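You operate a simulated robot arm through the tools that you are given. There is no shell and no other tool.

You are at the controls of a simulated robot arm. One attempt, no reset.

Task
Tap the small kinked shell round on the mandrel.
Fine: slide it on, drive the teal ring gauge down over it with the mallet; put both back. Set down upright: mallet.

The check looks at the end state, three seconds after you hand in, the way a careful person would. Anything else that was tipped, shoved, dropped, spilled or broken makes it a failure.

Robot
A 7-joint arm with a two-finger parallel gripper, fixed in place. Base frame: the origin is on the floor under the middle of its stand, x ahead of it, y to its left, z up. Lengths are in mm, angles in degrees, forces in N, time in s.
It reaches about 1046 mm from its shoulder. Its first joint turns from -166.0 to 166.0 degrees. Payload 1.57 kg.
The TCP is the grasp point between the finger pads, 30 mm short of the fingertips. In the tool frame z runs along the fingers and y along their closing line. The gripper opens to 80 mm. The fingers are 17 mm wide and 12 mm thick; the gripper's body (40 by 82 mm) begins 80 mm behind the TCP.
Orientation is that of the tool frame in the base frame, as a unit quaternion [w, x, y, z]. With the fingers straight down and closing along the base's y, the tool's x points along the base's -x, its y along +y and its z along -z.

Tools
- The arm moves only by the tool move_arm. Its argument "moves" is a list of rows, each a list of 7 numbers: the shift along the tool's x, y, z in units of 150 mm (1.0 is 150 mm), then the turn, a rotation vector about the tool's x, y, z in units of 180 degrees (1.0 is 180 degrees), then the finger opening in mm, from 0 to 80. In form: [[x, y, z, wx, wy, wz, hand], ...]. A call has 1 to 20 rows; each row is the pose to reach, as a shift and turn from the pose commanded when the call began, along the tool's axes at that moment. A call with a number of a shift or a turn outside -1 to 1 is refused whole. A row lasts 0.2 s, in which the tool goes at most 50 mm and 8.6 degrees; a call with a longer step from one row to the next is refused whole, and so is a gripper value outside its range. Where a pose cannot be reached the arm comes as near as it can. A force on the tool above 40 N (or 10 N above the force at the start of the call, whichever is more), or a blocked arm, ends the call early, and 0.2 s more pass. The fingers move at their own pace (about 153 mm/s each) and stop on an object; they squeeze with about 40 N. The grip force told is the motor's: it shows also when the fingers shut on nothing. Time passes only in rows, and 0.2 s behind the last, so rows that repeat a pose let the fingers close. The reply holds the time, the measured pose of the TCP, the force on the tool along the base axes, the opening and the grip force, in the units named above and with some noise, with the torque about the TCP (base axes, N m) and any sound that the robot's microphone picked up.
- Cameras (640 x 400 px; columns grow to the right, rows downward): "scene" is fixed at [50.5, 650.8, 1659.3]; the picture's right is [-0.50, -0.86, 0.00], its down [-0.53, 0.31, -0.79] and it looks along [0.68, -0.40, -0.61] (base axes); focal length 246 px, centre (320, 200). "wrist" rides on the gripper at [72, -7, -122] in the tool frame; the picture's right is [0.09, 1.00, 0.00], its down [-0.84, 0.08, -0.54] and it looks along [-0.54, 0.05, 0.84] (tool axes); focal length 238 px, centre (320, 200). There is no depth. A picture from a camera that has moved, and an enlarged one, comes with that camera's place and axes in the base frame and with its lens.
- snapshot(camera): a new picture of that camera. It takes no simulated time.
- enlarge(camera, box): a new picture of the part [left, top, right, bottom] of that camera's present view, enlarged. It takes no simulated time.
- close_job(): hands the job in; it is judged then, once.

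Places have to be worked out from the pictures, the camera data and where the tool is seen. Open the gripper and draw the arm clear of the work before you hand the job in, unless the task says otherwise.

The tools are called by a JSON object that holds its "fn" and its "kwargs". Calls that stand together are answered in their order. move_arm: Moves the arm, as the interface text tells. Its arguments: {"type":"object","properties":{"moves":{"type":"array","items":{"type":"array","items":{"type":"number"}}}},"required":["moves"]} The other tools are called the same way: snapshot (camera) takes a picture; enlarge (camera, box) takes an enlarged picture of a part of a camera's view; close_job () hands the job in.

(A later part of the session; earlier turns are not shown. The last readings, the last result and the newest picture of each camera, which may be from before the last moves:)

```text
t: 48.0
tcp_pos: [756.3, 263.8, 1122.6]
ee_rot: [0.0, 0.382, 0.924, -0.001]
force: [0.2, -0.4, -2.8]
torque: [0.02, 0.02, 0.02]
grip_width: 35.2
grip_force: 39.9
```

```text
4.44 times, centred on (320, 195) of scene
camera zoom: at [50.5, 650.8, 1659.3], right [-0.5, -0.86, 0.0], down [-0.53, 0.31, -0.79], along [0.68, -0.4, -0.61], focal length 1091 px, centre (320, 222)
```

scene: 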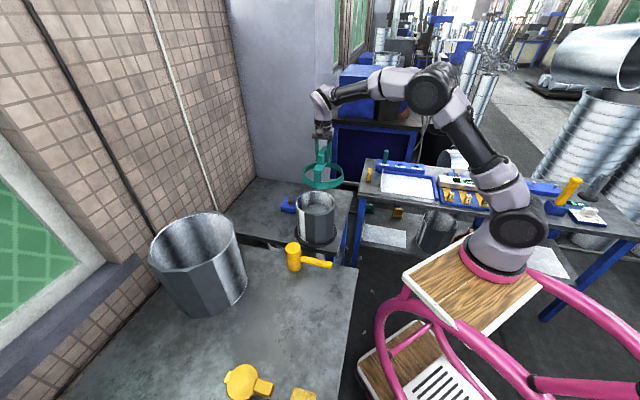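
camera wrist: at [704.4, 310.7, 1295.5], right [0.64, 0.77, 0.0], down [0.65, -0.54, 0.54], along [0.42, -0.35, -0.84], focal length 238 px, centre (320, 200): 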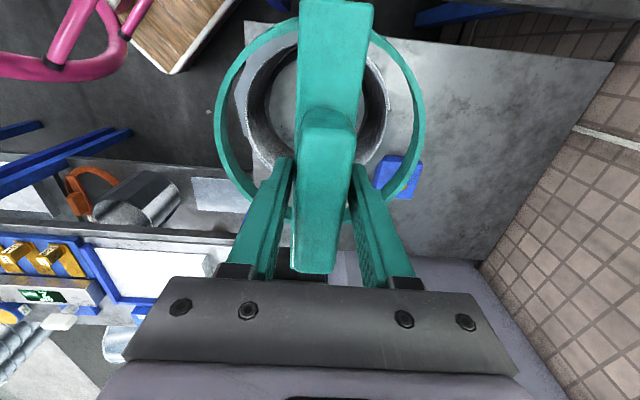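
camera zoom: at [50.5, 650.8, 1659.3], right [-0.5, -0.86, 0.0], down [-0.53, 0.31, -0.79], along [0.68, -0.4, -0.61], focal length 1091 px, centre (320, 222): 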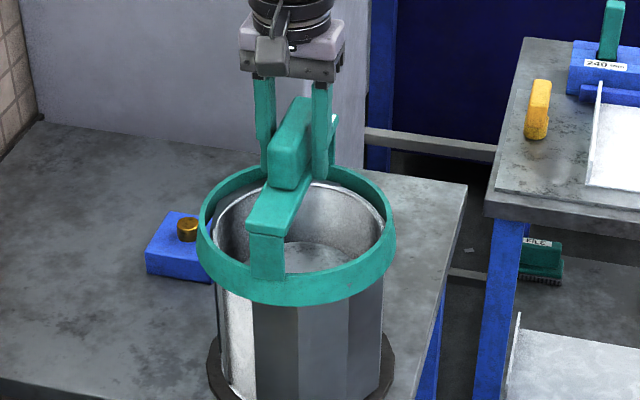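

{"fn": "move_arm", "kwargs": {"moves": [[0, 0, 0.01, 0, 0, 0, 0], [0, 0, 0.02, 0, 0, 0, 0], [0, 0, 0.027, 0, 0, 0, 0]]}}

{"fn": "move_arm", "kwargs": {"moves": [[0, 0, 0.01, 0, 0, 0, 0], [0, 0, 0.02, 0, 0, 0, 0], [0, 0, 0.027, 0, 0, 0, 0]]}}

{"fn": "enlarge", "kwargs": {"camera": "scene", "box": [272, 150, 368, 240]}}

{"fn": "snapshot", "kwargs": {"camera": "wrist"}}

```text
t: 48.8
tcp_pos: [757.2, 263.5, 1118.2]
ee_rot: [0.001, 0.383, 0.924, 0.0]
force: [-0.6, -0.2, -3.9]
torque: [0.02, -0.02, 0.0]
grip_width: 35.7
grip_force: 39.6
```

```text
t: 49.6
tcp_pos: [756.3, 263.0, 1116.0]
ee_rot: [-0.001, 0.383, 0.924, -0.001]
force: [-0.3, 0.5, -3.4]
torque: [0.02, 0.03, 0.0]
grip_width: 35.6
grip_force: 40.1
```

```text
4.44 times, centred on (320, 195) of scene
camera zoom: at [50.5, 650.8, 1659.3], right [-0.5, -0.86, 0.0], down [-0.53, 0.31, -0.79], along [0.68, -0.4, -0.61], focal length 1091 px, centre (320, 222)
```

zoom: 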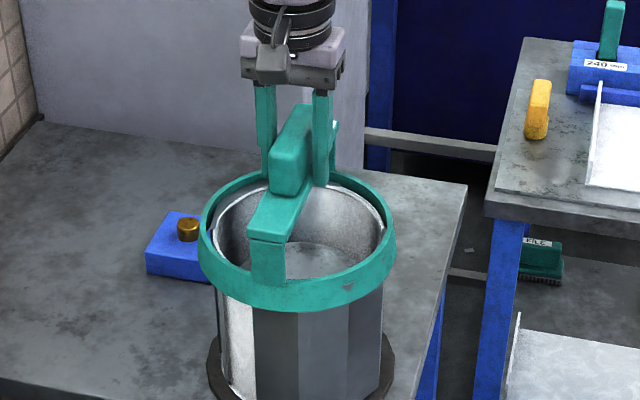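

```text
taken
camera wrist: at [701.7, 309.7, 1237.4], right [0.64, 0.77, 0.0], down [0.65, -0.54, 0.54], along [0.42, -0.35, -0.84], focal length 238 px, centre (320, 200)
```

wrist: 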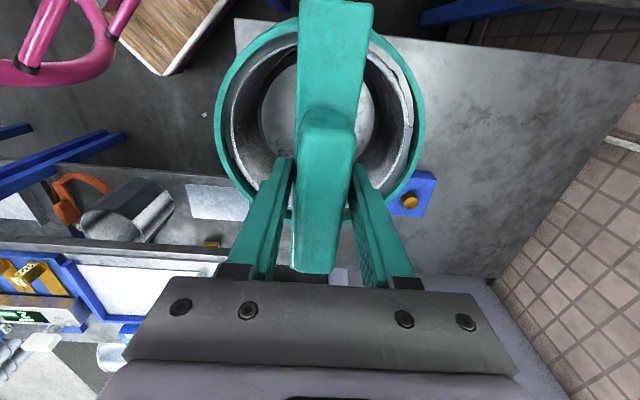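

Still no resistance, though a kinked corner is showing at the ring's edge. I enlarge the wrist view and continue lowering gently until force is felt.

{"fn": "enlarge", "kwargs": {"camera": "wrist", "box": [200, 0, 440, 150]}}

{"fn": "move_arm", "kwargs": {"moves": [[0, 0, 0.01, 0, 0, 0, 0], [0, 0, 0.02, 0, 0, 0, 0], [0, 0, 0.02, 0, 0, 0, 0]]}}

{"fn": "enlarge", "kwargs": {"camera": "scene", "box": [284, 180, 356, 240]}}

```text
2.67 times, centred on (320, 75) of wrist
camera zoom: at [701.7, 309.7, 1237.4], right [0.64, 0.77, 0.0], down [0.65, -0.54, 0.54], along [0.42, -0.35, -0.84], focal length 636 px, centre (320, 533)
```

zoom: 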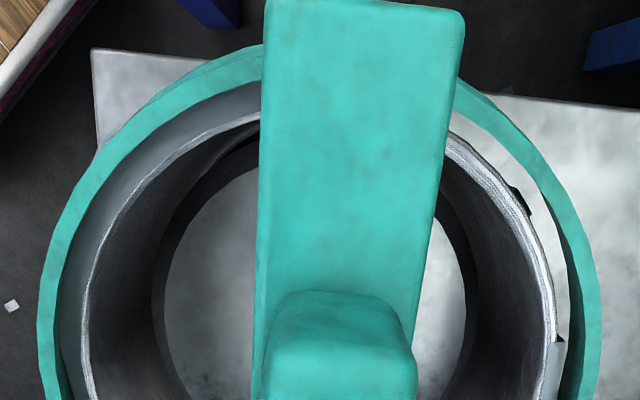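

```text
t: 50.4
tcp_pos: [756.5, 264.8, 1112.4]
ee_rot: [0.0, 0.382, 0.924, 0.0]
force: [-0.4, -0.2, -3.3]
torque: [-0.02, -0.01, 0.01]
grip_width: 35.8
grip_force: 39.9
```

```text
6.67 times, centred on (320, 210) of scene
camera zoom: at [50.5, 650.8, 1659.3], right [-0.5, -0.86, 0.0], down [-0.53, 0.31, -0.79], along [0.68, -0.4, -0.61], focal length 1637 px, centre (320, 133)
```

zoom: 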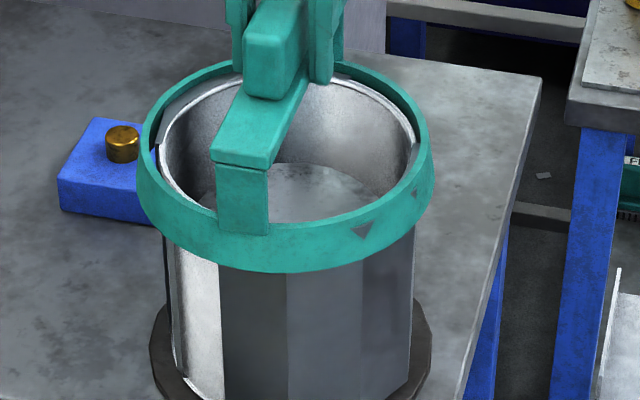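

{"fn": "move_arm", "kwargs": {"moves": [[0, 0, 0.01, 0, 0, 0, 0], [0, 0, 0.02, 0, 0, 0, 0], [0, 0, 0.02, 0, 0, 0, 0]]}}

{"fn": "move_arm", "kwargs": {"moves": [[0, 0, 0.01, 0, 0, 0, 0], [0, 0, 0.02, 0, 0, 0, 0], [0, 0, 0.02, 0, 0, 0, 0]]}}

{"fn": "enlarge", "kwargs": {"camera": "scene", "box": [284, 180, 356, 240]}}

```text
t: 51.2
tcp_pos: [756.6, 264.1, 1108.0]
ee_rot: [0.0, 0.384, 0.923, 0.0]
force: [0.2, 0.9, -3.4]
torque: [-0.02, 0.01, 0.01]
grip_width: 35.6
grip_force: 40.4
```

```text
t: 52.0
tcp_pos: [756.4, 264.3, 1106.7]
ee_rot: [-0.001, 0.383, 0.924, -0.001]
force: [-0.2, -0.7, -3.8]
torque: [-0.03, -0.02, 0.03]
grip_width: 35.5
grip_force: 40.1
```

```text
6.67 times, centred on (320, 210) of scene
camera zoom: at [50.5, 650.8, 1659.3], right [-0.5, -0.86, 0.0], down [-0.53, 0.31, -0.79], along [0.68, -0.4, -0.61], focal length 1637 px, centre (320, 133)
```

zoom: 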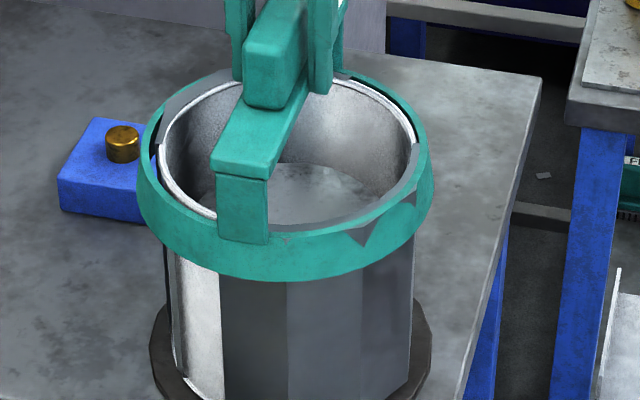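

{"fn": "move_arm", "kwargs": {"moves": [[0, 0, 0.01, 0, 0, 0, 0], [0, 0, 0.02, 0, 0, 0, 0], [0, 0, 0.03, 0, 0, 0, 0]]}}

{"fn": "move_arm", "kwargs": {"moves": [[0, 0, 0.01, 0, 0, 0, 0], [0, 0, 0.02, 0, 0, 0, 0], [0, 0, 0.03, 0, 0, 0, 0]]}}

{"fn": "enlarge", "kwargs": {"camera": "scene", "box": [284, 180, 356, 240]}}

```text
t: 52.8
tcp_pos: [756.7, 264.5, 1102.7]
ee_rot: [0.0, 0.382, 0.924, 0.001]
force: [-0.7, 0.0, -1.9]
torque: [-0.03, 0.15, -0.02]
grip_width: 35.5
grip_force: 40.0
```

```text
t: 53.6
tcp_pos: [757.1, 265.7, 1096.9]
ee_rot: [0.0, 0.383, 0.924, 0.0]
force: [-1.0, -0.3, -2.1]
torque: [-0.13, 0.1, 0.02]
grip_width: 35.7
grip_force: 40.0
```

```text
6.67 times, centred on (320, 210) of scene
camera zoom: at [50.5, 650.8, 1659.3], right [-0.5, -0.86, 0.0], down [-0.53, 0.31, -0.79], along [0.68, -0.4, -0.61], focal length 1637 px, centre (320, 133)
```

zoom: 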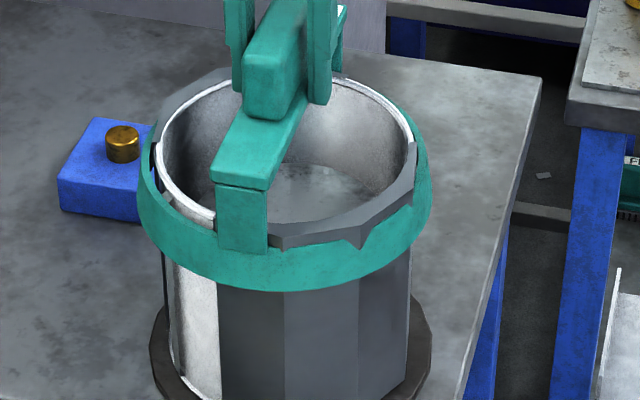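

A small reaction of about 1.5 N has begun. I keep lowering gently to find where the ring carries itself.

{"fn": "move_arm", "kwargs": {"moves": [[0, 0, 0.01, 0, 0, 0, 0], [0, 0, 0.02, 0, 0, 0, 0], [0, 0, 0.02, 0, 0, 0, 0]]}}

{"fn": "move_arm", "kwargs": {"moves": [[0, 0, 0.01, 0, 0, 0, 0], [0, 0, 0.02, 0, 0, 0, 0], [0, 0, 0.02, 0, 0, 0, 0]]}}

{"fn": "enlarge", "kwargs": {"camera": "scene", "box": [284, 180, 356, 240]}}

{"fn": "enlarge", "kwargs": {"camera": "wrist", "box": [200, 0, 440, 150]}}

```text
t: 54.4
tcp_pos: [757.1, 263.8, 1094.9]
ee_rot: [0.001, 0.383, 0.924, 0.001]
force: [2.0, -3.4, 14.3]
torque: [-0.5, -0.25, -0.09]
grip_width: 35.6
grip_force: 40.0
```

```text
t: 55.2
tcp_pos: [756.1, 264.0, 1092.7]
ee_rot: [0.001, 0.384, 0.923, 0.003]
force: [6.7, 0.9, 38.1]
torque: [0.09, -0.17, -0.03]
grip_width: 35.9
grip_force: 40.0
```

```text
6.67 times, centred on (320, 210) of scene
camera zoom: at [50.5, 650.8, 1659.3], right [-0.5, -0.86, 0.0], down [-0.53, 0.31, -0.79], along [0.68, -0.4, -0.61], focal length 1637 px, centre (320, 133)
```

zoom: 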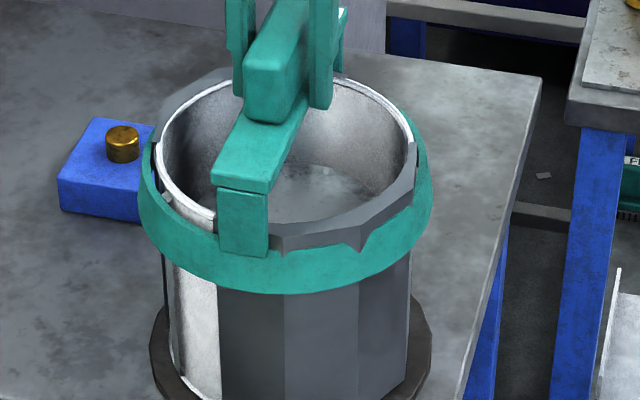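

```text
2.67 times, centred on (320, 75) of wrist
camera zoom: at [701.5, 309.4, 1215.2], right [0.64, 0.77, 0.0], down [0.64, -0.54, 0.54], along [0.42, -0.34, -0.84], focal length 636 px, centre (320, 533)
```

zoom: 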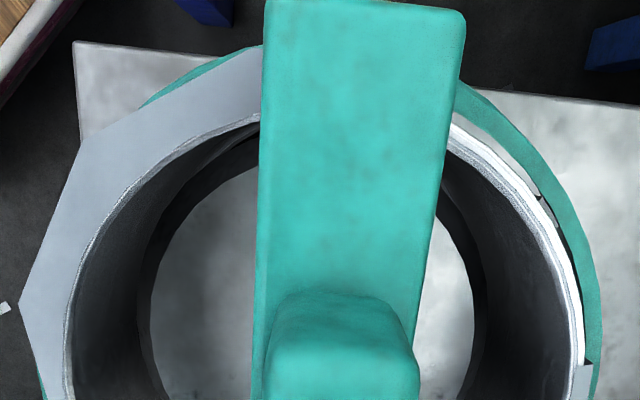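

Firm resistance (38 N) at TCP z ≈ 1092.7: the ring is sitting on the kinks and stays there by itself. I ease off the pressure, release the bar and rise straight up.

{"fn": "move_arm", "kwargs": {"moves": [[0, 0, -0.013, 0, 0, 0, 0], [0, 0, -0.013, 0, 0, 0, 0], [0, 0, -0.013, 0, 0, 0, 38], [0, 0, -0.013, 0, 0, 0, 44], [0, 0, -0.013, 0, 0, 0, 52]]}}

{"fn": "enlarge", "kwargs": {"camera": "scene", "box": [284, 170, 356, 240]}}

```text
t: 56.4
tcp_pos: [756.7, 264.8, 1093.0]
ee_rot: [0.0, 0.383, 0.924, -0.001]
force: [-0.1, 0.0, 0.0]
torque: [0.0, 0.01, 0.0]
grip_width: 52.0
grip_force: 0.2
```

```text
5.71 times, centred on (320, 205) of scene
camera zoom: at [50.5, 650.8, 1659.3], right [-0.5, -0.86, 0.0], down [-0.53, 0.31, -0.79], along [0.68, -0.4, -0.61], focal length 1403 px, centre (320, 171)
```

zoom: 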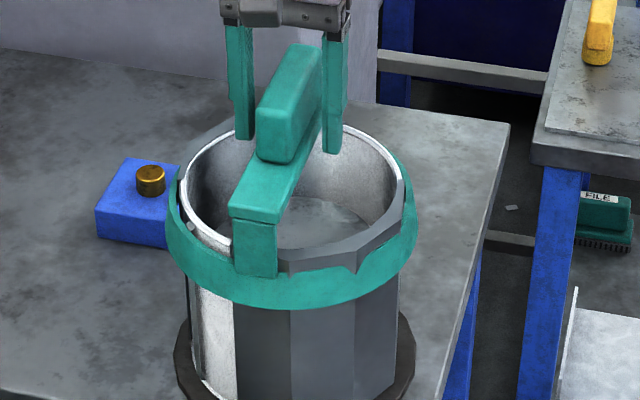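

The ring stays level on the shell. I rise clear.

{"fn": "move_arm", "kwargs": {"moves": [[0, 0, -0.1, 0, 0, 0, 56], [0, 0, -0.3, 0, 0, 0, 56], [0, 0, -0.5, 0, 0, 0, 60], [0, 0, -0.7, 0, 0, 0, 60], [0, 0, -0.9, 0, 0, 0, 70], [0, 0, -1.0, 0, 0, 0, 80]]}}

{"fn": "snapshot", "kwargs": {"camera": "wrist"}}

{"fn": "snapshot", "kwargs": {"camera": "scene"}}

{"fn": "enlarge", "kwargs": {"camera": "scene", "box": [264, 160, 376, 280]}}

```text
t: 57.8
tcp_pos: [756.8, 264.1, 1245.3]
ee_rot: [0.0, 0.382, 0.924, 0.0]
force: [-0.5, 0.7, 0.1]
torque: [-0.04, -0.01, -0.02]
grip_width: 80.1
grip_force: 0.1
```

```text
taken
camera wrist: at [702.9, 309.6, 1365.9], right [0.64, 0.77, 0.0], down [0.65, -0.54, 0.54], along [0.42, -0.35, -0.84], focal length 238 px, centre (320, 200)
```

wrist: 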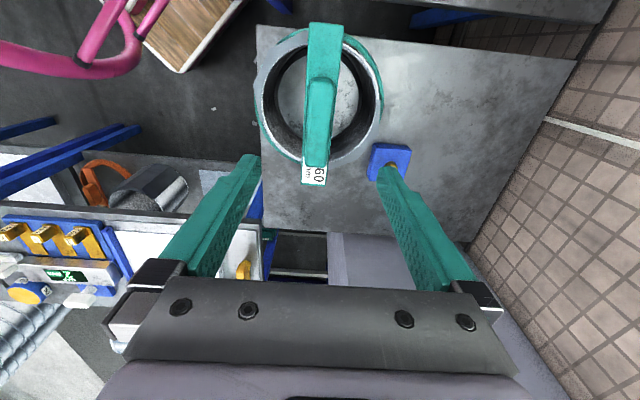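

```text
taken
```

scene: 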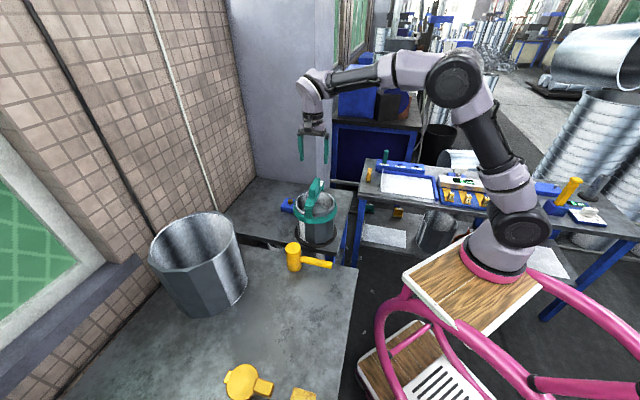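

```text
3.33 times, centred on (320, 220) of scene
camera zoom: at [50.5, 650.8, 1659.3], right [-0.5, -0.86, 0.0], down [-0.53, 0.31, -0.79], along [0.68, -0.4, -0.61], focal length 818 px, centre (320, 133)
```

zoom: 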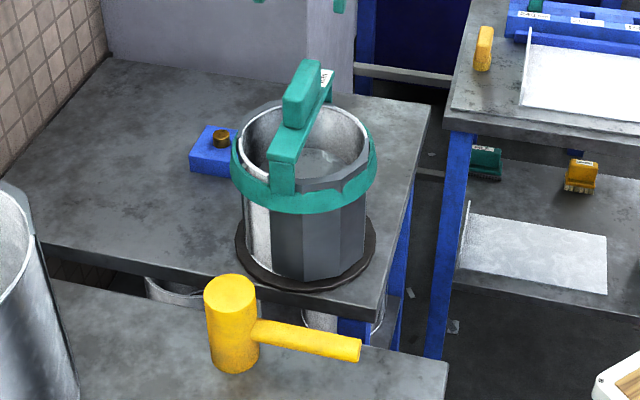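

The ring gauge sits level on the shell. Now I go for the mallet: move over it while rotating so the fingers will straddle the head, perpendicular to the handle.

{"fn": "move_arm", "kwargs": {"moves": [[0.0833, 0.0148, 0, 0, 0, -0.0428, 80], [0.1667, 0.0295, 0, 0, 0, -0.0857, 80], [0.25, 0.0443, 0, 0, 0, -0.1285, 80], [0.3333, 0.059, 0, 0, 0, -0.1713, 80], [0.4167, 0.0738, 0, 0, 0, -0.2141, 80], [0.5, 0.0885, 0, 0, 0, -0.257, 80], [0.5833, 0.1033, 0, 0, 0, -0.2998, 80], [0.6667, 0.118, 0, 0, 0, -0.3426, 80], [0.75, 0.1328, 0, 0, 0, -0.3854, 80], [0.8333, 0.1475, 0, 0, 0, -0.4283, 80], [0.9167, 0.1623, 0, 0, 0, -0.4711, 80], [1.0, 0.177, 0, 0, 0, -0.5139, 80]]}}

{"fn": "move_arm", "kwargs": {"moves": [[-0.004, 0.1, 0.15, 0, 0, 0, 80], [-0.008, 0.2, 0.35, 0, 0, 0, 80], [-0.012, 0.3, 0.55, 0, 0, 0, 80], [-0.016, 0.374, 0.75, 0, 0, 0, 80]]}}

{"fn": "snapshot", "kwargs": {"camera": "wrist"}}

{"fn": "snapshot", "kwargs": {"camera": "scene"}}

```text
t: 60.4
tcp_pos: [667.7, 388.3, 1243.0]
ee_rot: [0.0, -0.403, 0.915, 0.001]
force: [0.5, -0.4, -0.1]
torque: [-0.01, -0.01, -0.01]
grip_width: 79.8
grip_force: 0.0
```

```text
t: 61.4
tcp_pos: [629.6, 428.7, 1132.0]
ee_rot: [0.0, -0.402, 0.915, 0.0]
force: [-0.6, 0.7, -0.3]
torque: [0.02, -0.02, 0.03]
grip_width: 80.0
grip_force: 0.1
```

```text
taken
camera wrist: at [586.1, 370.8, 1254.5], right [-0.8, 0.6, 0.0], down [0.51, 0.67, 0.54], along [0.33, 0.43, -0.84], focal length 238 px, centre (320, 200)
```

wrist: 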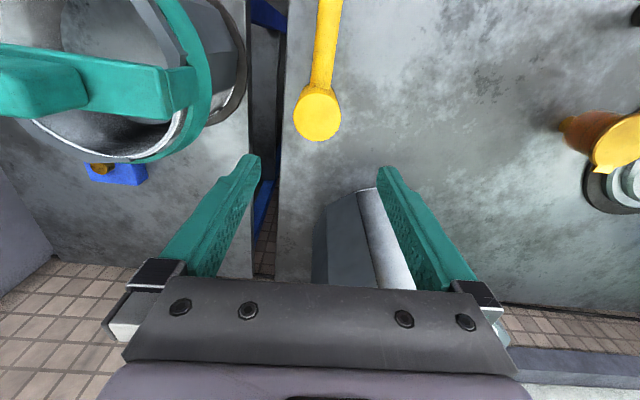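

```text
taken
```

scene: 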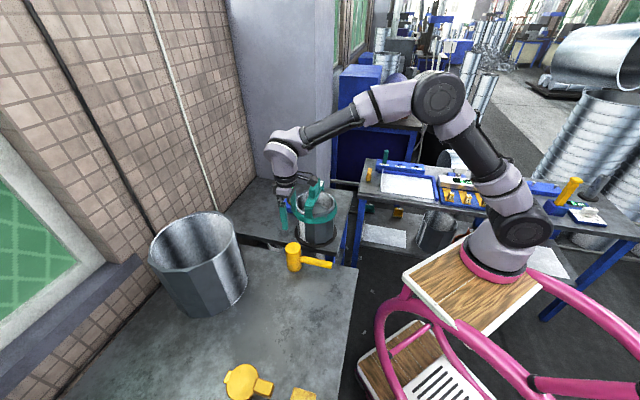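

{"fn": "enlarge", "kwargs": {"camera": "wrist", "box": [272, 0, 368, 160]}}

{"fn": "enlarge", "kwargs": {"camera": "wrist", "box": [270, 70, 366, 150]}}

```text
2.50 times, centred on (320, 80) of wrist
camera zoom: at [586.1, 370.8, 1254.5], right [-0.8, 0.6, 0.0], down [0.51, 0.67, 0.54], along [0.33, 0.43, -0.84], focal length 596 px, centre (320, 500)
```

zoom: 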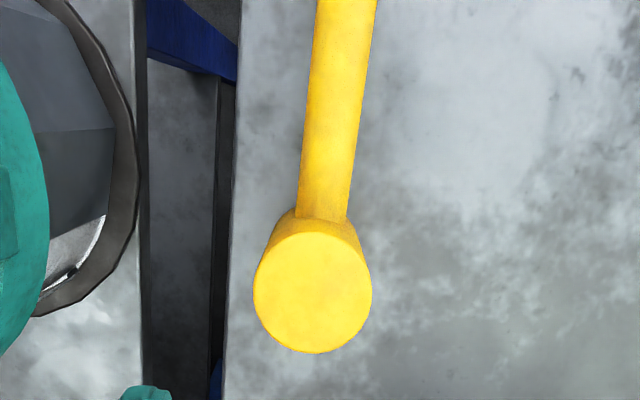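

```text
5.00 times, centred on (318, 110) of wrist
camera zoom: at [586.1, 370.8, 1254.5], right [-0.8, 0.6, 0.0], down [0.51, 0.67, 0.54], along [0.33, 0.43, -0.84], focal length 1192 px, centre (330, 650)
```

zoom: 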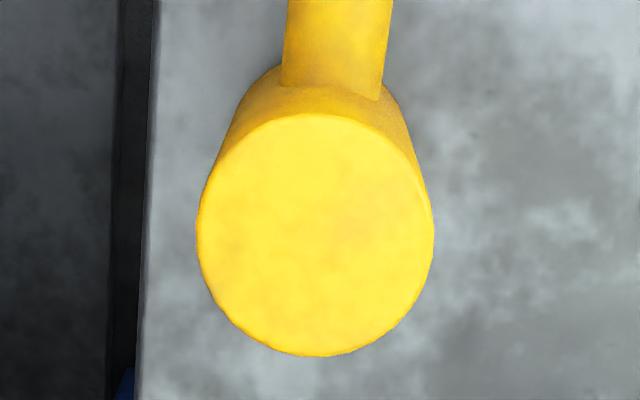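

The mallet head top is at about (633.7, 427.3, 954), radius 29. I correct by (-1.9, -3.7) mm and descend to just above it.

{"fn": "move_arm", "kwargs": {"moves": [[-0.006, -0.012, 0.2, 0, 0, 0, 80], [-0.012, -0.025, 0.45, 0, 0, 0, 80], [-0.0124, -0.025, 0.7, 0, 0, 0, 80], [-0.0124, -0.025, 0.85, 0, 0, 0, 80]]}}

{"fn": "enlarge", "kwargs": {"camera": "wrist", "box": [240, 60, 400, 190]}}

{"fn": "enlarge", "kwargs": {"camera": "scene", "box": [250, 200, 362, 280]}}

```text
t: 62.4
tcp_pos: [636.4, 428.6, 1004.3]
ee_rot: [0.0, -0.403, 0.915, 0.0]
force: [0.6, -0.4, 0.8]
torque: [-0.02, -0.01, 0.01]
grip_width: 80.0
grip_force: 0.0
```

```text
3.08 times, centred on (320, 125) of wrist
camera zoom: at [592.2, 369.5, 1126.1], right [-0.8, 0.6, 0.0], down [0.51, 0.67, 0.54], along [0.33, 0.43, -0.84], focal length 733 px, centre (320, 431)
```

zoom: 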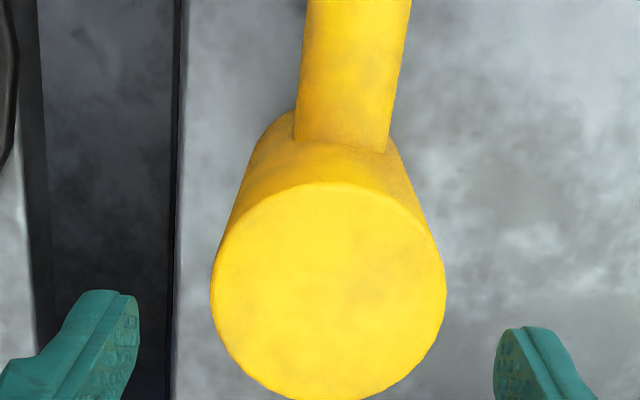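

```text
5.00 times, centred on (306, 240) of scene
camera zoom: at [50.5, 650.8, 1659.3], right [-0.5, -0.86, 0.0], down [-0.53, 0.31, -0.79], along [0.68, -0.4, -0.61], focal length 1228 px, centre (390, 0)
```

zoom: 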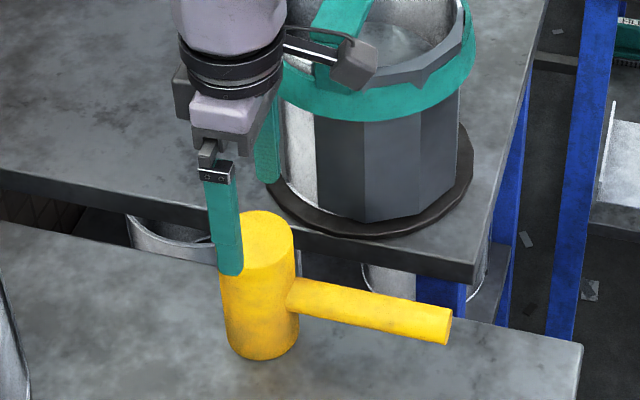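

Centred to within 2 mm. I descend to grip the head's upper half and close.

{"fn": "move_arm", "kwargs": {"moves": [[0.002, 0.012, 0.1, 0, 0, 0, 80], [0.002, 0.012, 0.25, 0, 0, 0, 80], [0.002, 0.012, 0.4, 0, 0, 0, 80], [0.002, 0.012, 0.53, 0, 0, 0, 80]]}}

{"fn": "enlarge", "kwargs": {"camera": "wrist", "box": [220, 80, 420, 240]}}

{"fn": "enlarge", "kwargs": {"camera": "scene", "box": [250, 200, 362, 280]}}

```text
t: 63.4
tcp_pos: [632.4, 430.1, 926.4]
ee_rot: [0.001, -0.403, 0.915, 0.001]
force: [0.1, -1.0, -0.5]
torque: [-0.02, -0.01, -0.02]
grip_width: 80.1
grip_force: 0.0
```

```text
2.50 times, centred on (320, 160) of wrist
camera zoom: at [589.9, 370.8, 1047.9], right [-0.8, 0.6, 0.0], down [0.51, 0.67, 0.54], along [0.33, 0.43, -0.84], focal length 596 px, centre (320, 300)
```

zoom: 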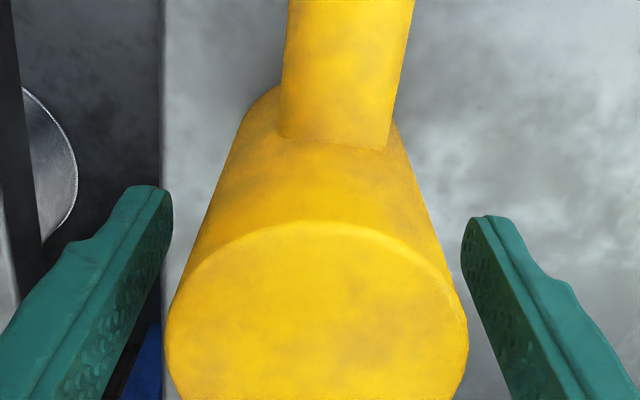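

```text
5.00 times, centred on (306, 240) of scene
camera zoom: at [50.5, 650.8, 1659.3], right [-0.5, -0.86, 0.0], down [-0.53, 0.31, -0.79], along [0.68, -0.4, -0.61], focal length 1228 px, centre (390, 0)
```

zoom: 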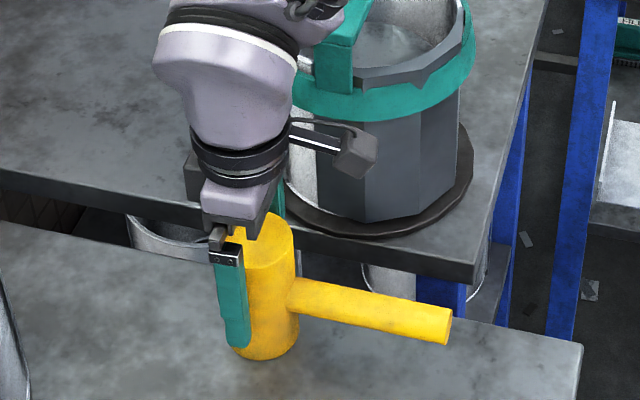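

Well centred. I close on the head.

{"fn": "move_arm", "kwargs": {"moves": [[0, 0, 0, 0, 0, 0, 70], [0, 0, 0, 0, 0, 0, 60], [0, 0, 0, 0, 0, 0, 50], [0, 0, 0, 0, 0, 0, 0], [0, 0, 0, 0, 0, 0, 0]]}}

{"fn": "move_arm", "kwargs": {"moves": [[0, 0, -0.05, 0, 0, 0, 0], [0, 0, -0.12, 0, 0, 0, 0], [0, 0, -0.2, 0, 0, 0, 0], [0, 0, -0.2, 0, 0, 0, 0]]}}

{"fn": "enlarge", "kwargs": {"camera": "scene", "box": [250, 200, 362, 280]}}

{"fn": "enlarge", "kwargs": {"camera": "wrist", "box": [220, 80, 420, 240]}}

```text
t: 64.6
tcp_pos: [631.8, 429.3, 926.0]
ee_rot: [0.0, -0.403, 0.915, 0.0]
force: [3.4, -2.0, 0.4]
torque: [-0.09, -0.1, 0.02]
grip_width: 56.9
grip_force: 39.9
```

```text
t: 65.6
tcp_pos: [633.7, 428.0, 955.0]
ee_rot: [0.0, -0.403, 0.915, 0.0]
force: [0.4, -1.0, -4.3]
torque: [0.04, 0.01, -0.01]
grip_width: 57.0
grip_force: 39.4
```

```text
5.00 times, centred on (306, 240) of scene
camera zoom: at [50.5, 650.8, 1659.3], right [-0.5, -0.86, 0.0], down [-0.53, 0.31, -0.79], along [0.68, -0.4, -0.61], focal length 1228 px, centre (390, 0)
```

zoom: 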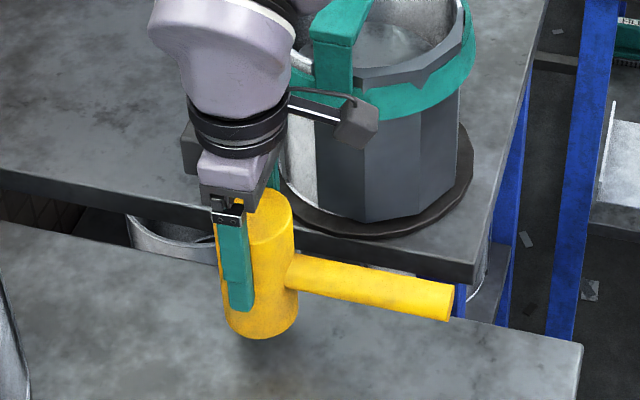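

```text
2.50 times, centred on (320, 160) of wrist
camera zoom: at [589.6, 370.2, 1075.7], right [-0.8, 0.6, 0.0], down [0.51, 0.67, 0.54], along [0.33, 0.43, -0.84], focal length 596 px, centre (320, 300)
```

zoom: 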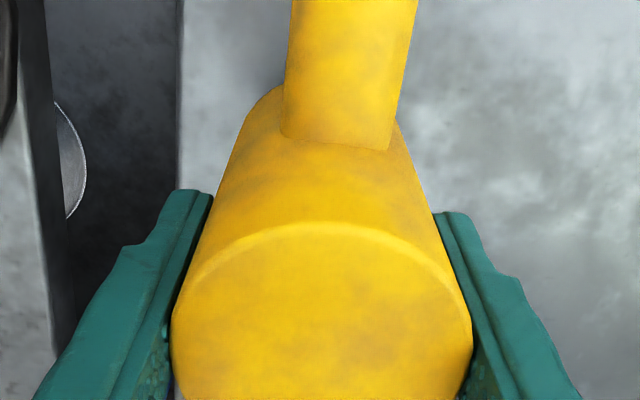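

The mallet is held firmly (57 mm, about 0.44 kg). I lift it well above the ring before moving over.

{"fn": "move_arm", "kwargs": {"moves": [[0, 0, -0.15, 0, 0, 0, 0], [0, 0, -0.35, 0, 0, 0, 0], [0, 0, -0.6, 0, 0, 0, 0], [0, 0, -0.85, 0, 0, 0, 0], [0, 0, -1.0, 0, 0, 0, 0]]}}

{"fn": "move_arm", "kwargs": {"moves": [[0, 0, -0.2, 0, 0, 0, 0], [0, 0, -0.45, 0, 0, 0, 0], [0, 0, -0.7, 0, 0, 0, 0], [0, 0, -0.9, 0, 0, 0, 0], [0, 0, -1.0, 0, 0, 0, 0]]}}

{"fn": "move_arm", "kwargs": {"moves": [[0.02, -0.1, 0, 0, 0, 0, 0], [0.05, -0.25, 0, 0, 0, 0, 0], [0.08, -0.45, 0, 0, 0, 0, 0], [0.11, -0.65, 0, 0, 0, 0, 0], [0.14, -0.85, 0, 0, 0, 0, 0], [0.16, -0.95, 0, 0, 0, 0, 0]]}}

{"fn": "snapshot", "kwargs": {"camera": "scene"}}

{"fn": "snapshot", "kwargs": {"camera": "wrist"}}

```text
t: 66.8
tcp_pos: [632.5, 429.9, 1103.1]
ee_rot: [0.0, -0.402, 0.915, 0.0]
force: [-0.4, -0.2, -3.6]
torque: [0.04, -0.03, 0.02]
grip_width: 57.4
grip_force: 40.0
```

```text
t: 68.0
tcp_pos: [630.7, 429.0, 1253.0]
ee_rot: [0.0, -0.403, 0.915, 0.0]
force: [-0.3, -0.1, -4.0]
torque: [0.04, -0.02, 0.05]
grip_width: 57.2
grip_force: 40.1
```

```text
t: 69.4
tcp_pos: [720.4, 315.1, 1252.8]
ee_rot: [0.0, -0.403, 0.915, 0.0]
force: [0.1, 0.4, -3.2]
torque: [-0.01, -0.04, -0.03]
grip_width: 57.4
grip_force: 39.9
```

```text
taken
```

scene: 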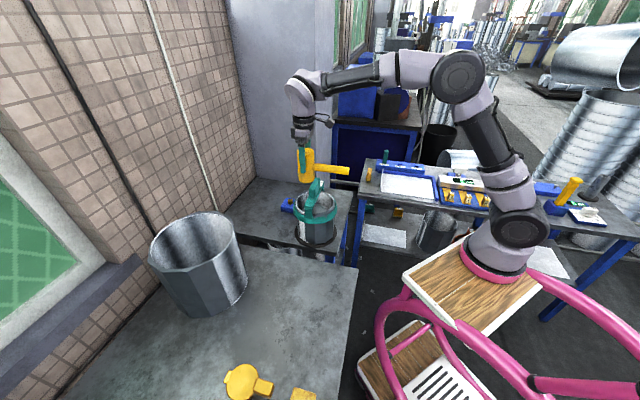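

```text
taken
camera wrist: at [678.6, 257.6, 1374.8], right [-0.8, 0.6, 0.0], down [0.51, 0.67, 0.54], along [0.33, 0.43, -0.84], focal length 238 px, centre (320, 200)
```

wrist: 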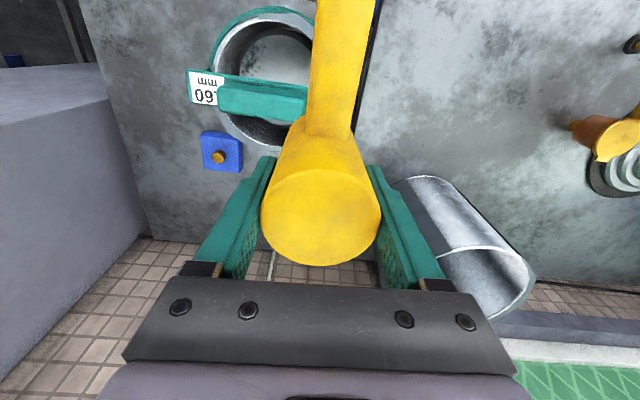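

{"fn": "move_arm", "kwargs": {"moves": [[0.02, -0.1, 0, 0, 0, 0, 0], [0.05, -0.25, 0, 0, 0, 0, 0], [0.08, -0.36, 0, 0, 0, 0, 0], [0.087, -0.406, 0, 0, 0, 0, 0], [0.087, -0.406, 0, 0, 0, 0, 0]]}}

{"fn": "snapshot", "kwargs": {"camera": "wrist"}}

{"fn": "enlarge", "kwargs": {"camera": "scene", "box": [264, 130, 376, 230]}}

```text
t: 70.6
tcp_pos: [757.6, 262.9, 1252.1]
ee_rot: [0.0, -0.403, 0.915, 0.0]
force: [-0.3, -1.0, -3.1]
torque: [0.06, -0.03, 0.01]
grip_width: 57.2
grip_force: 40.3
```

```text
taken
camera wrist: at [713.7, 205.9, 1374.3], right [-0.8, 0.6, 0.0], down [0.51, 0.67, 0.54], along [0.33, 0.43, -0.84], focal length 238 px, centre (320, 200)
```

wrist: 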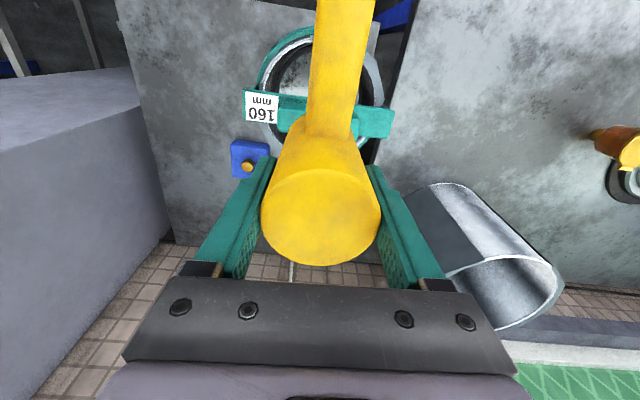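

```text
4.00 times, centred on (320, 180) of scene
camera zoom: at [50.5, 650.8, 1659.3], right [-0.5, -0.86, 0.0], down [-0.53, 0.31, -0.79], along [0.68, -0.4, -0.61], focal length 982 px, centre (320, 280)
```

zoom: 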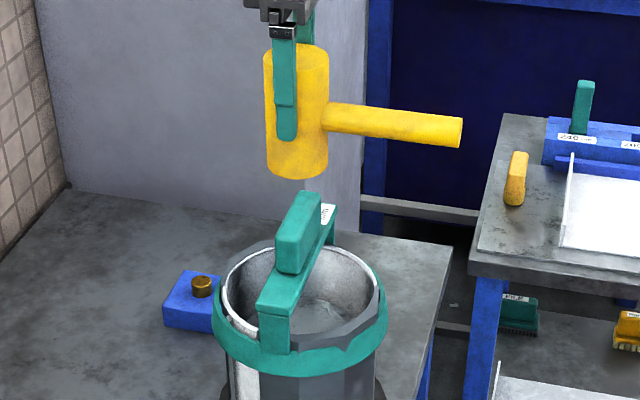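

The mallet head hangs over the grip block, whose top I put at z ≈ 1105. I lower to about 25 mm above the block and check alignment.

{"fn": "move_arm", "kwargs": {"moves": [[0, 0, 0.1, 0, 0, 0, 0], [0, 0, 0.2, 0, 0, 0, 0], [0, 0, 0.3, 0, 0, 0, 0], [0, 0, 0.3, 0, 0, 0, 0]]}}

{"fn": "enlarge", "kwargs": {"camera": "scene", "box": [272, 140, 368, 220]}}

{"fn": "enlarge", "kwargs": {"camera": "wrist", "box": [220, 40, 420, 180]}}

```text
t: 71.6
tcp_pos: [756.8, 264.0, 1207.6]
ee_rot: [0.0, -0.403, 0.915, 0.001]
force: [0.5, 0.2, -1.9]
torque: [0.04, -0.03, -0.01]
grip_width: 57.0
grip_force: 40.3
```

```text
5.00 times, centred on (320, 180) of scene
camera zoom: at [50.5, 650.8, 1659.3], right [-0.5, -0.86, 0.0], down [-0.53, 0.31, -0.79], along [0.68, -0.4, -0.61], focal length 1228 px, centre (320, 300)
```

zoom: 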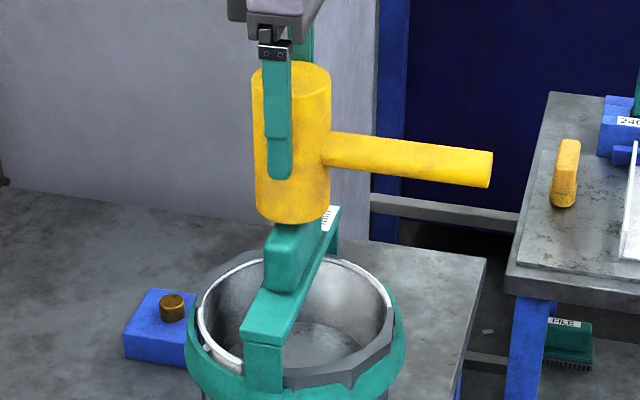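

```text
2.86 times, centred on (320, 110) of wrist
camera zoom: at [714.1, 205.5, 1329.4], right [-0.8, 0.6, 0.0], down [0.51, 0.67, 0.54], along [0.33, 0.43, -0.84], focal length 681 px, centre (320, 457)
```

zoom: 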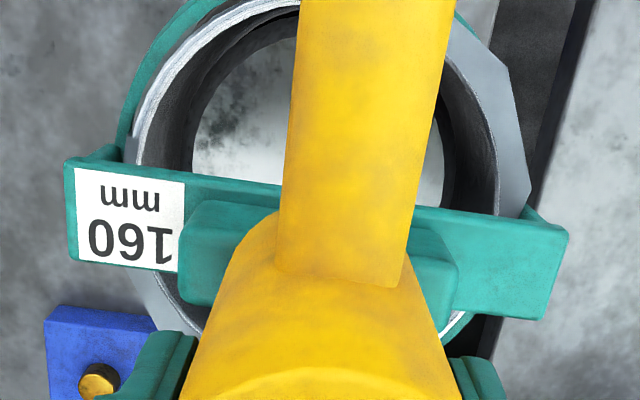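

Aligned and centred along the bar. First strike: a quick downward stroke.

{"fn": "move_arm", "kwargs": {"moves": [[0, 0, 0.04, 0, 0, 0, 0], [0, 0, 0.27, 0, 0, 0, 0], [0, 0, 0.05, 0, 0, 0, 0], [0, 0, 0, 0, 0, 0, 0]]}}

{"fn": "enlarge", "kwargs": {"camera": "scene", "box": [272, 140, 368, 220]}}

```text
t: 72.1
tcp_pos: [756.8, 265.6, 1194.6]
ee_rot: [0.004, -0.401, 0.916, 0.001]
force: [-4.4, -2.4, 9.3]
torque: [-0.56, 0.25, -0.14]
grip_width: 57.1
grip_force: 40.1
stopped in row 2: the force on the tool passed its limit at 54 N (the readings are from after the stop); the commanded pose is now the measured one
```

```text
5.00 times, centred on (320, 180) of scene
camera zoom: at [50.5, 650.8, 1659.3], right [-0.5, -0.86, 0.0], down [-0.53, 0.31, -0.79], along [0.68, -0.4, -0.61], focal length 1228 px, centre (320, 300)
```

zoom: 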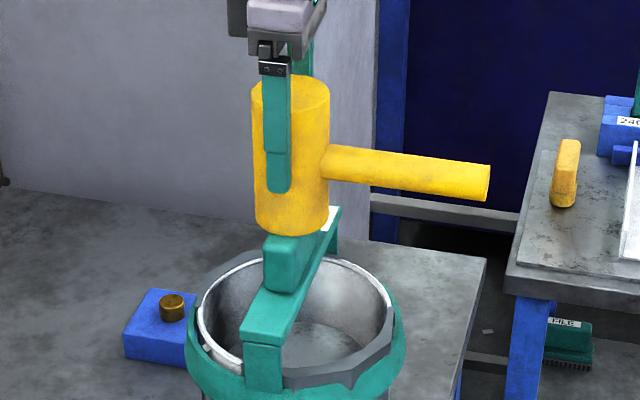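

The first tap registered 54 N at TCP z 1194.6. I retract a bit and check whether the ring moved.

{"fn": "move_arm", "kwargs": {"moves": [[0, 0, -0.1, 0, 0, 0, 0], [0, 0, -0.2, 0, 0, 0, 0], [0, 0, -0.2, 0, 0, 0, 0]]}}

{"fn": "enlarge", "kwargs": {"camera": "scene", "box": [284, 170, 356, 240]}}

{"fn": "enlarge", "kwargs": {"camera": "scene", "box": [272, 120, 368, 200]}}

```text
t: 72.9
tcp_pos: [758.6, 263.5, 1224.6]
ee_rot: [0.004, -0.402, 0.916, 0.001]
force: [-0.1, 0.8, -3.1]
torque: [0.05, -0.03, 0.01]
grip_width: 57.1
grip_force: 40.3
```

```text
5.71 times, centred on (320, 205) of scene
camera zoom: at [50.5, 650.8, 1659.3], right [-0.5, -0.86, 0.0], down [-0.53, 0.31, -0.79], along [0.68, -0.4, -0.61], focal length 1403 px, centre (320, 171)
```

zoom: 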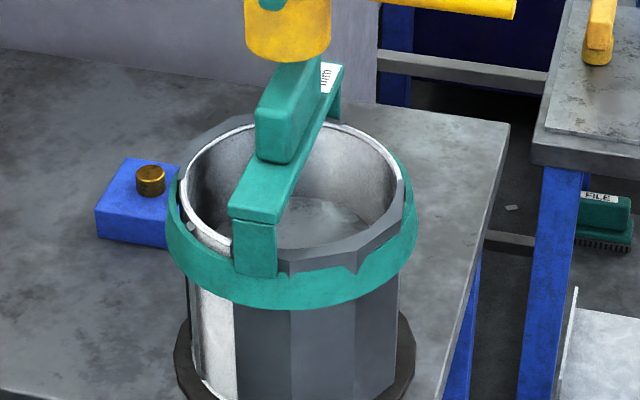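

```text
5.00 times, centred on (320, 160) of scene
camera zoom: at [50.5, 650.8, 1659.3], right [-0.5, -0.86, 0.0], down [-0.53, 0.31, -0.79], along [0.68, -0.4, -0.61], focal length 1228 px, centre (320, 400)
```

zoom: 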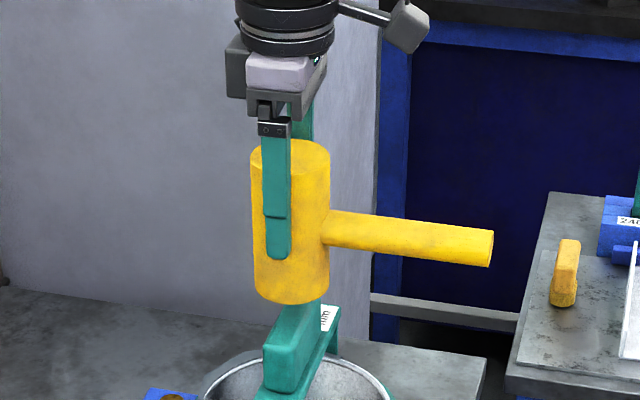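

The ring hasn't visibly moved and no sound was reported, so the blow was too soft. I raise higher and strike at full stroke speed.

{"fn": "move_arm", "kwargs": {"moves": [[0, 0, -0.1, 0, 0, 0, 0], [0, 0, -0.2, 0, 0, 0, 0], [0, 0, -0.2, 0, 0, 0, 0]]}}

{"fn": "move_arm", "kwargs": {"moves": [[0, 0, 0.15, 0, 0, 0, 0], [0, 0, 0.48, 0, 0, 0, 0], [0, 0, 0.25, 0, 0, 0, 0]]}}

{"fn": "enlarge", "kwargs": {"camera": "scene", "box": [284, 170, 356, 240]}}

```text
t: 73.7
tcp_pos: [759.4, 263.9, 1253.6]
ee_rot: [0.003, -0.402, 0.916, 0.001]
force: [-0.9, 1.2, -3.1]
torque: [-0.01, -0.05, 0.0]
grip_width: 57.1
grip_force: 40.3
```

```text
t: 74.5
tcp_pos: [758.7, 265.0, 1214.6]
ee_rot: [0.003, -0.403, 0.915, 0.002]
force: [0.4, 0.0, -4.1]
torque: [0.05, 0.02, -0.02]
grip_width: 56.9
grip_force: 40.0
```

```text
5.71 times, centred on (320, 205) of scene
camera zoom: at [50.5, 650.8, 1659.3], right [-0.5, -0.86, 0.0], down [-0.53, 0.31, -0.79], along [0.68, -0.4, -0.61], focal length 1403 px, centre (320, 171)
```

zoom: 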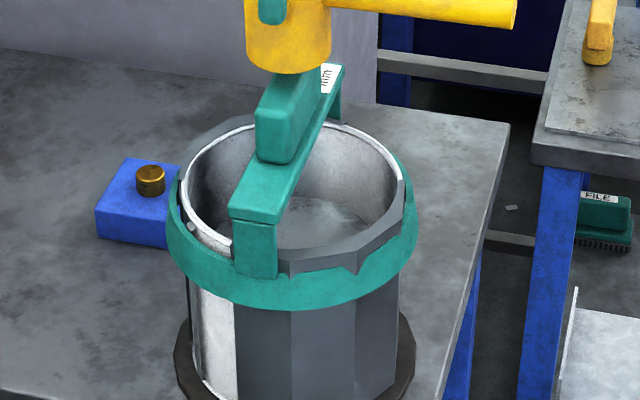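

The arm lagged and reversed before reaching the block. I repeat the blow with the stroke carried through past the contact height.

{"fn": "move_arm", "kwargs": {"moves": [[0, 0, -0.15, 0, 0, 0, 0], [0, 0, -0.27, 0, 0, 0, 0], [0, 0, -0.27, 0, 0, 0, 0]]}}

{"fn": "move_arm", "kwargs": {"moves": [[0, 0, 0.1, 0, 0, 0, 0], [0, 0, 0.4, 0, 0, 0, 0], [0, 0, 0.6, 0, 0, 0, 0], [0, 0, 0.4, 0, 0, 0, 0]]}}

{"fn": "enlarge", "kwargs": {"camera": "scene", "box": [284, 170, 356, 240]}}

```text
t: 75.3
tcp_pos: [758.5, 266.3, 1255.5]
ee_rot: [0.004, -0.401, 0.916, 0.001]
force: [0.9, -0.9, -2.7]
torque: [0.06, -0.05, 0.03]
grip_width: 57.1
grip_force: 40.0
```

```text
t: 76.3
tcp_pos: [758.4, 267.6, 1200.2]
ee_rot: [0.003, -0.403, 0.915, 0.001]
force: [-0.6, -0.3, -2.6]
torque: [0.07, -0.01, 0.02]
grip_width: 57.0
grip_force: 40.0
```

```text
5.71 times, centred on (320, 205) of scene
camera zoom: at [50.5, 650.8, 1659.3], right [-0.5, -0.86, 0.0], down [-0.53, 0.31, -0.79], along [0.68, -0.4, -0.61], focal length 1403 px, centre (320, 171)
```

zoom: 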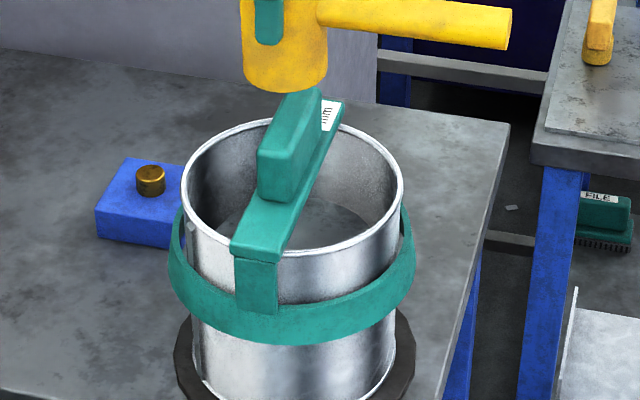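

The blow worked: the kinks are gone, the shell looks round, and the ring has gone well down. I raise the mallet and inspect closely.

{"fn": "move_arm", "kwargs": {"moves": [[0, 0, -0.1, 0, 0, 0, 0], [0, 0, -0.25, 0, 0, 0, 0], [0, 0, -0.4, 0, 0, 0, 0], [0, 0, -0.4, 0, 0, 0, 0]]}}

{"fn": "enlarge", "kwargs": {"camera": "scene", "box": [292, 180, 348, 235]}}

{"fn": "enlarge", "kwargs": {"camera": "wrist", "box": [220, 0, 420, 140]}}

{"fn": "snapshot", "kwargs": {"camera": "scene"}}

```text
t: 77.3
tcp_pos: [757.9, 266.7, 1259.7]
ee_rot: [0.003, -0.402, 0.915, 0.001]
force: [-0.1, 0.0, -4.0]
torque: [0.03, -0.03, 0.02]
grip_width: 57.3
grip_force: 39.7
```

```text
7.27 times, centred on (320, 208) of scene
camera zoom: at [50.5, 650.8, 1659.3], right [-0.5, -0.86, 0.0], down [-0.53, 0.31, -0.79], along [0.68, -0.4, -0.61], focal length 1786 px, centre (320, 146)
```

zoom: 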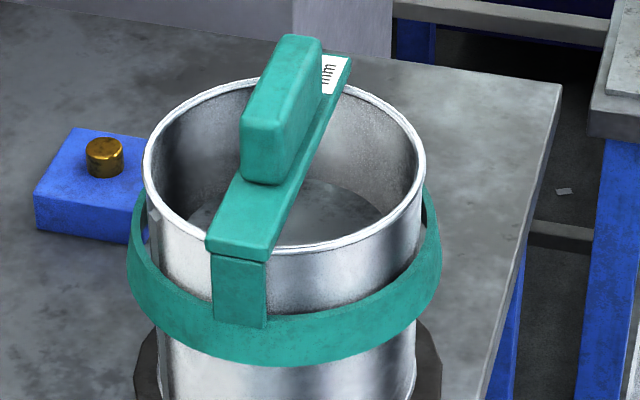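

```text
2.86 times, centred on (320, 70) of wrist
camera zoom: at [714.2, 207.2, 1381.0], right [-0.8, 0.61, 0.0], down [0.51, 0.67, 0.55], along [0.33, 0.43, -0.84], focal length 681 px, centre (320, 571)
```

zoom: 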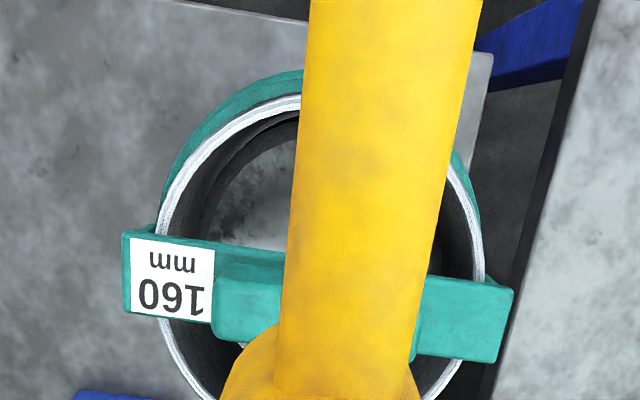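

```text
taken
```

scene: 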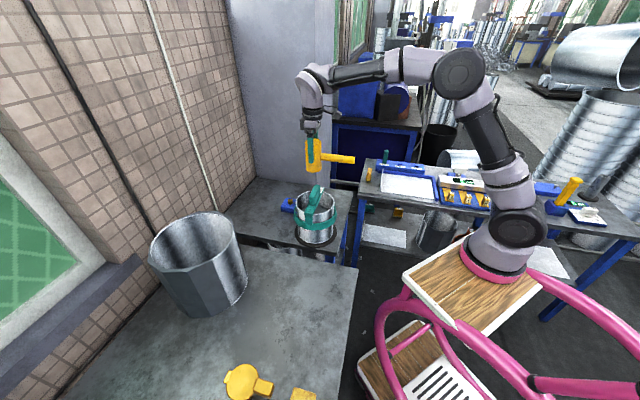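

The shell is round all along and the ring's bar has come down to the rim, so the driving is done. Now I return the mallet to its original place, removing the tiny tool tilt left by the stop on the way.

{"fn": "move_arm", "kwargs": {"moves": [[-0.015, 0.08, 0, 0, 0.0006, 0, 0], [-0.045, 0.25, 0, 0, 0.0012, 0, 0], [-0.08, 0.45, 0, 0, 0.0018, 0, 0], [-0.105, 0.6, 0, 0, 0.0023, 0, 0], [-0.119, 0.677, 0, 0, 0.0023, 0, 0]]}}

{"fn": "move_arm", "kwargs": {"moves": [[-0.015, 0.08, 0, 0, 0, 0, 0], [-0.045, 0.25, 0, 0, 0, 0, 0], [-0.08, 0.45, 0, 0, 0, 0, 0], [-0.105, 0.6, 0, 0, 0, 0, 0], [-0.12, 0.677, 0, 0, 0, 0, 0], [-0.12, 0.677, 0, 0, 0, 0, 0]]}}

{"fn": "enlarge", "kwargs": {"camera": "scene", "box": [230, 130, 358, 250]}}

{"fn": "snapshot", "kwargs": {"camera": "wrist"}}

```text
t: 78.5
tcp_pos: [695.7, 346.0, 1256.6]
ee_rot: [0.001, -0.402, 0.915, -0.001]
force: [0.6, 0.1, -4.0]
torque: [0.05, 0.01, 0.0]
grip_width: 57.1
grip_force: 40.0
```

```text
t: 79.9
tcp_pos: [632.8, 427.5, 1256.6]
ee_rot: [0.0, -0.402, 0.916, -0.001]
force: [-0.1, 0.2, -3.2]
torque: [0.02, -0.01, -0.02]
grip_width: 57.1
grip_force: 40.0
```

```text
3.33 times, centred on (294, 190) of scene
camera zoom: at [50.5, 650.8, 1659.3], right [-0.5, -0.86, 0.0], down [-0.53, 0.31, -0.79], along [0.68, -0.4, -0.61], focal length 818 px, centre (407, 233)
```

zoom: 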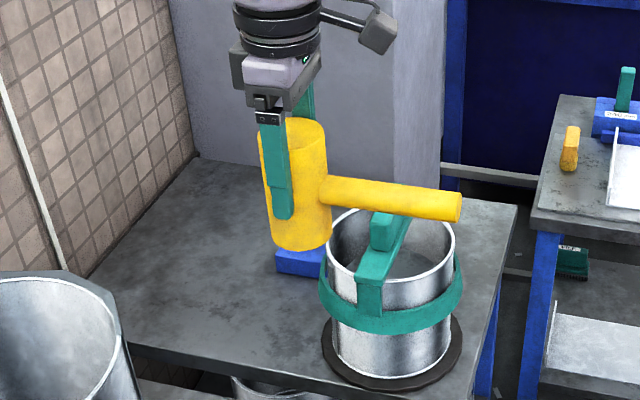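

```text
taken
camera wrist: at [589.3, 369.3, 1379.6], right [-0.8, 0.61, 0.0], down [0.51, 0.67, 0.54], along [0.33, 0.43, -0.84], focal length 238 px, centre (320, 200)
```

wrist: 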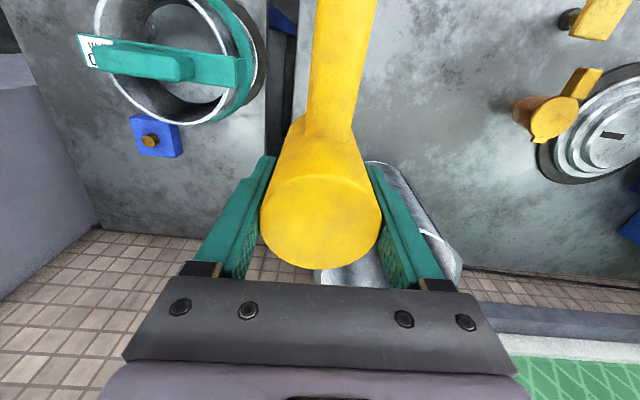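

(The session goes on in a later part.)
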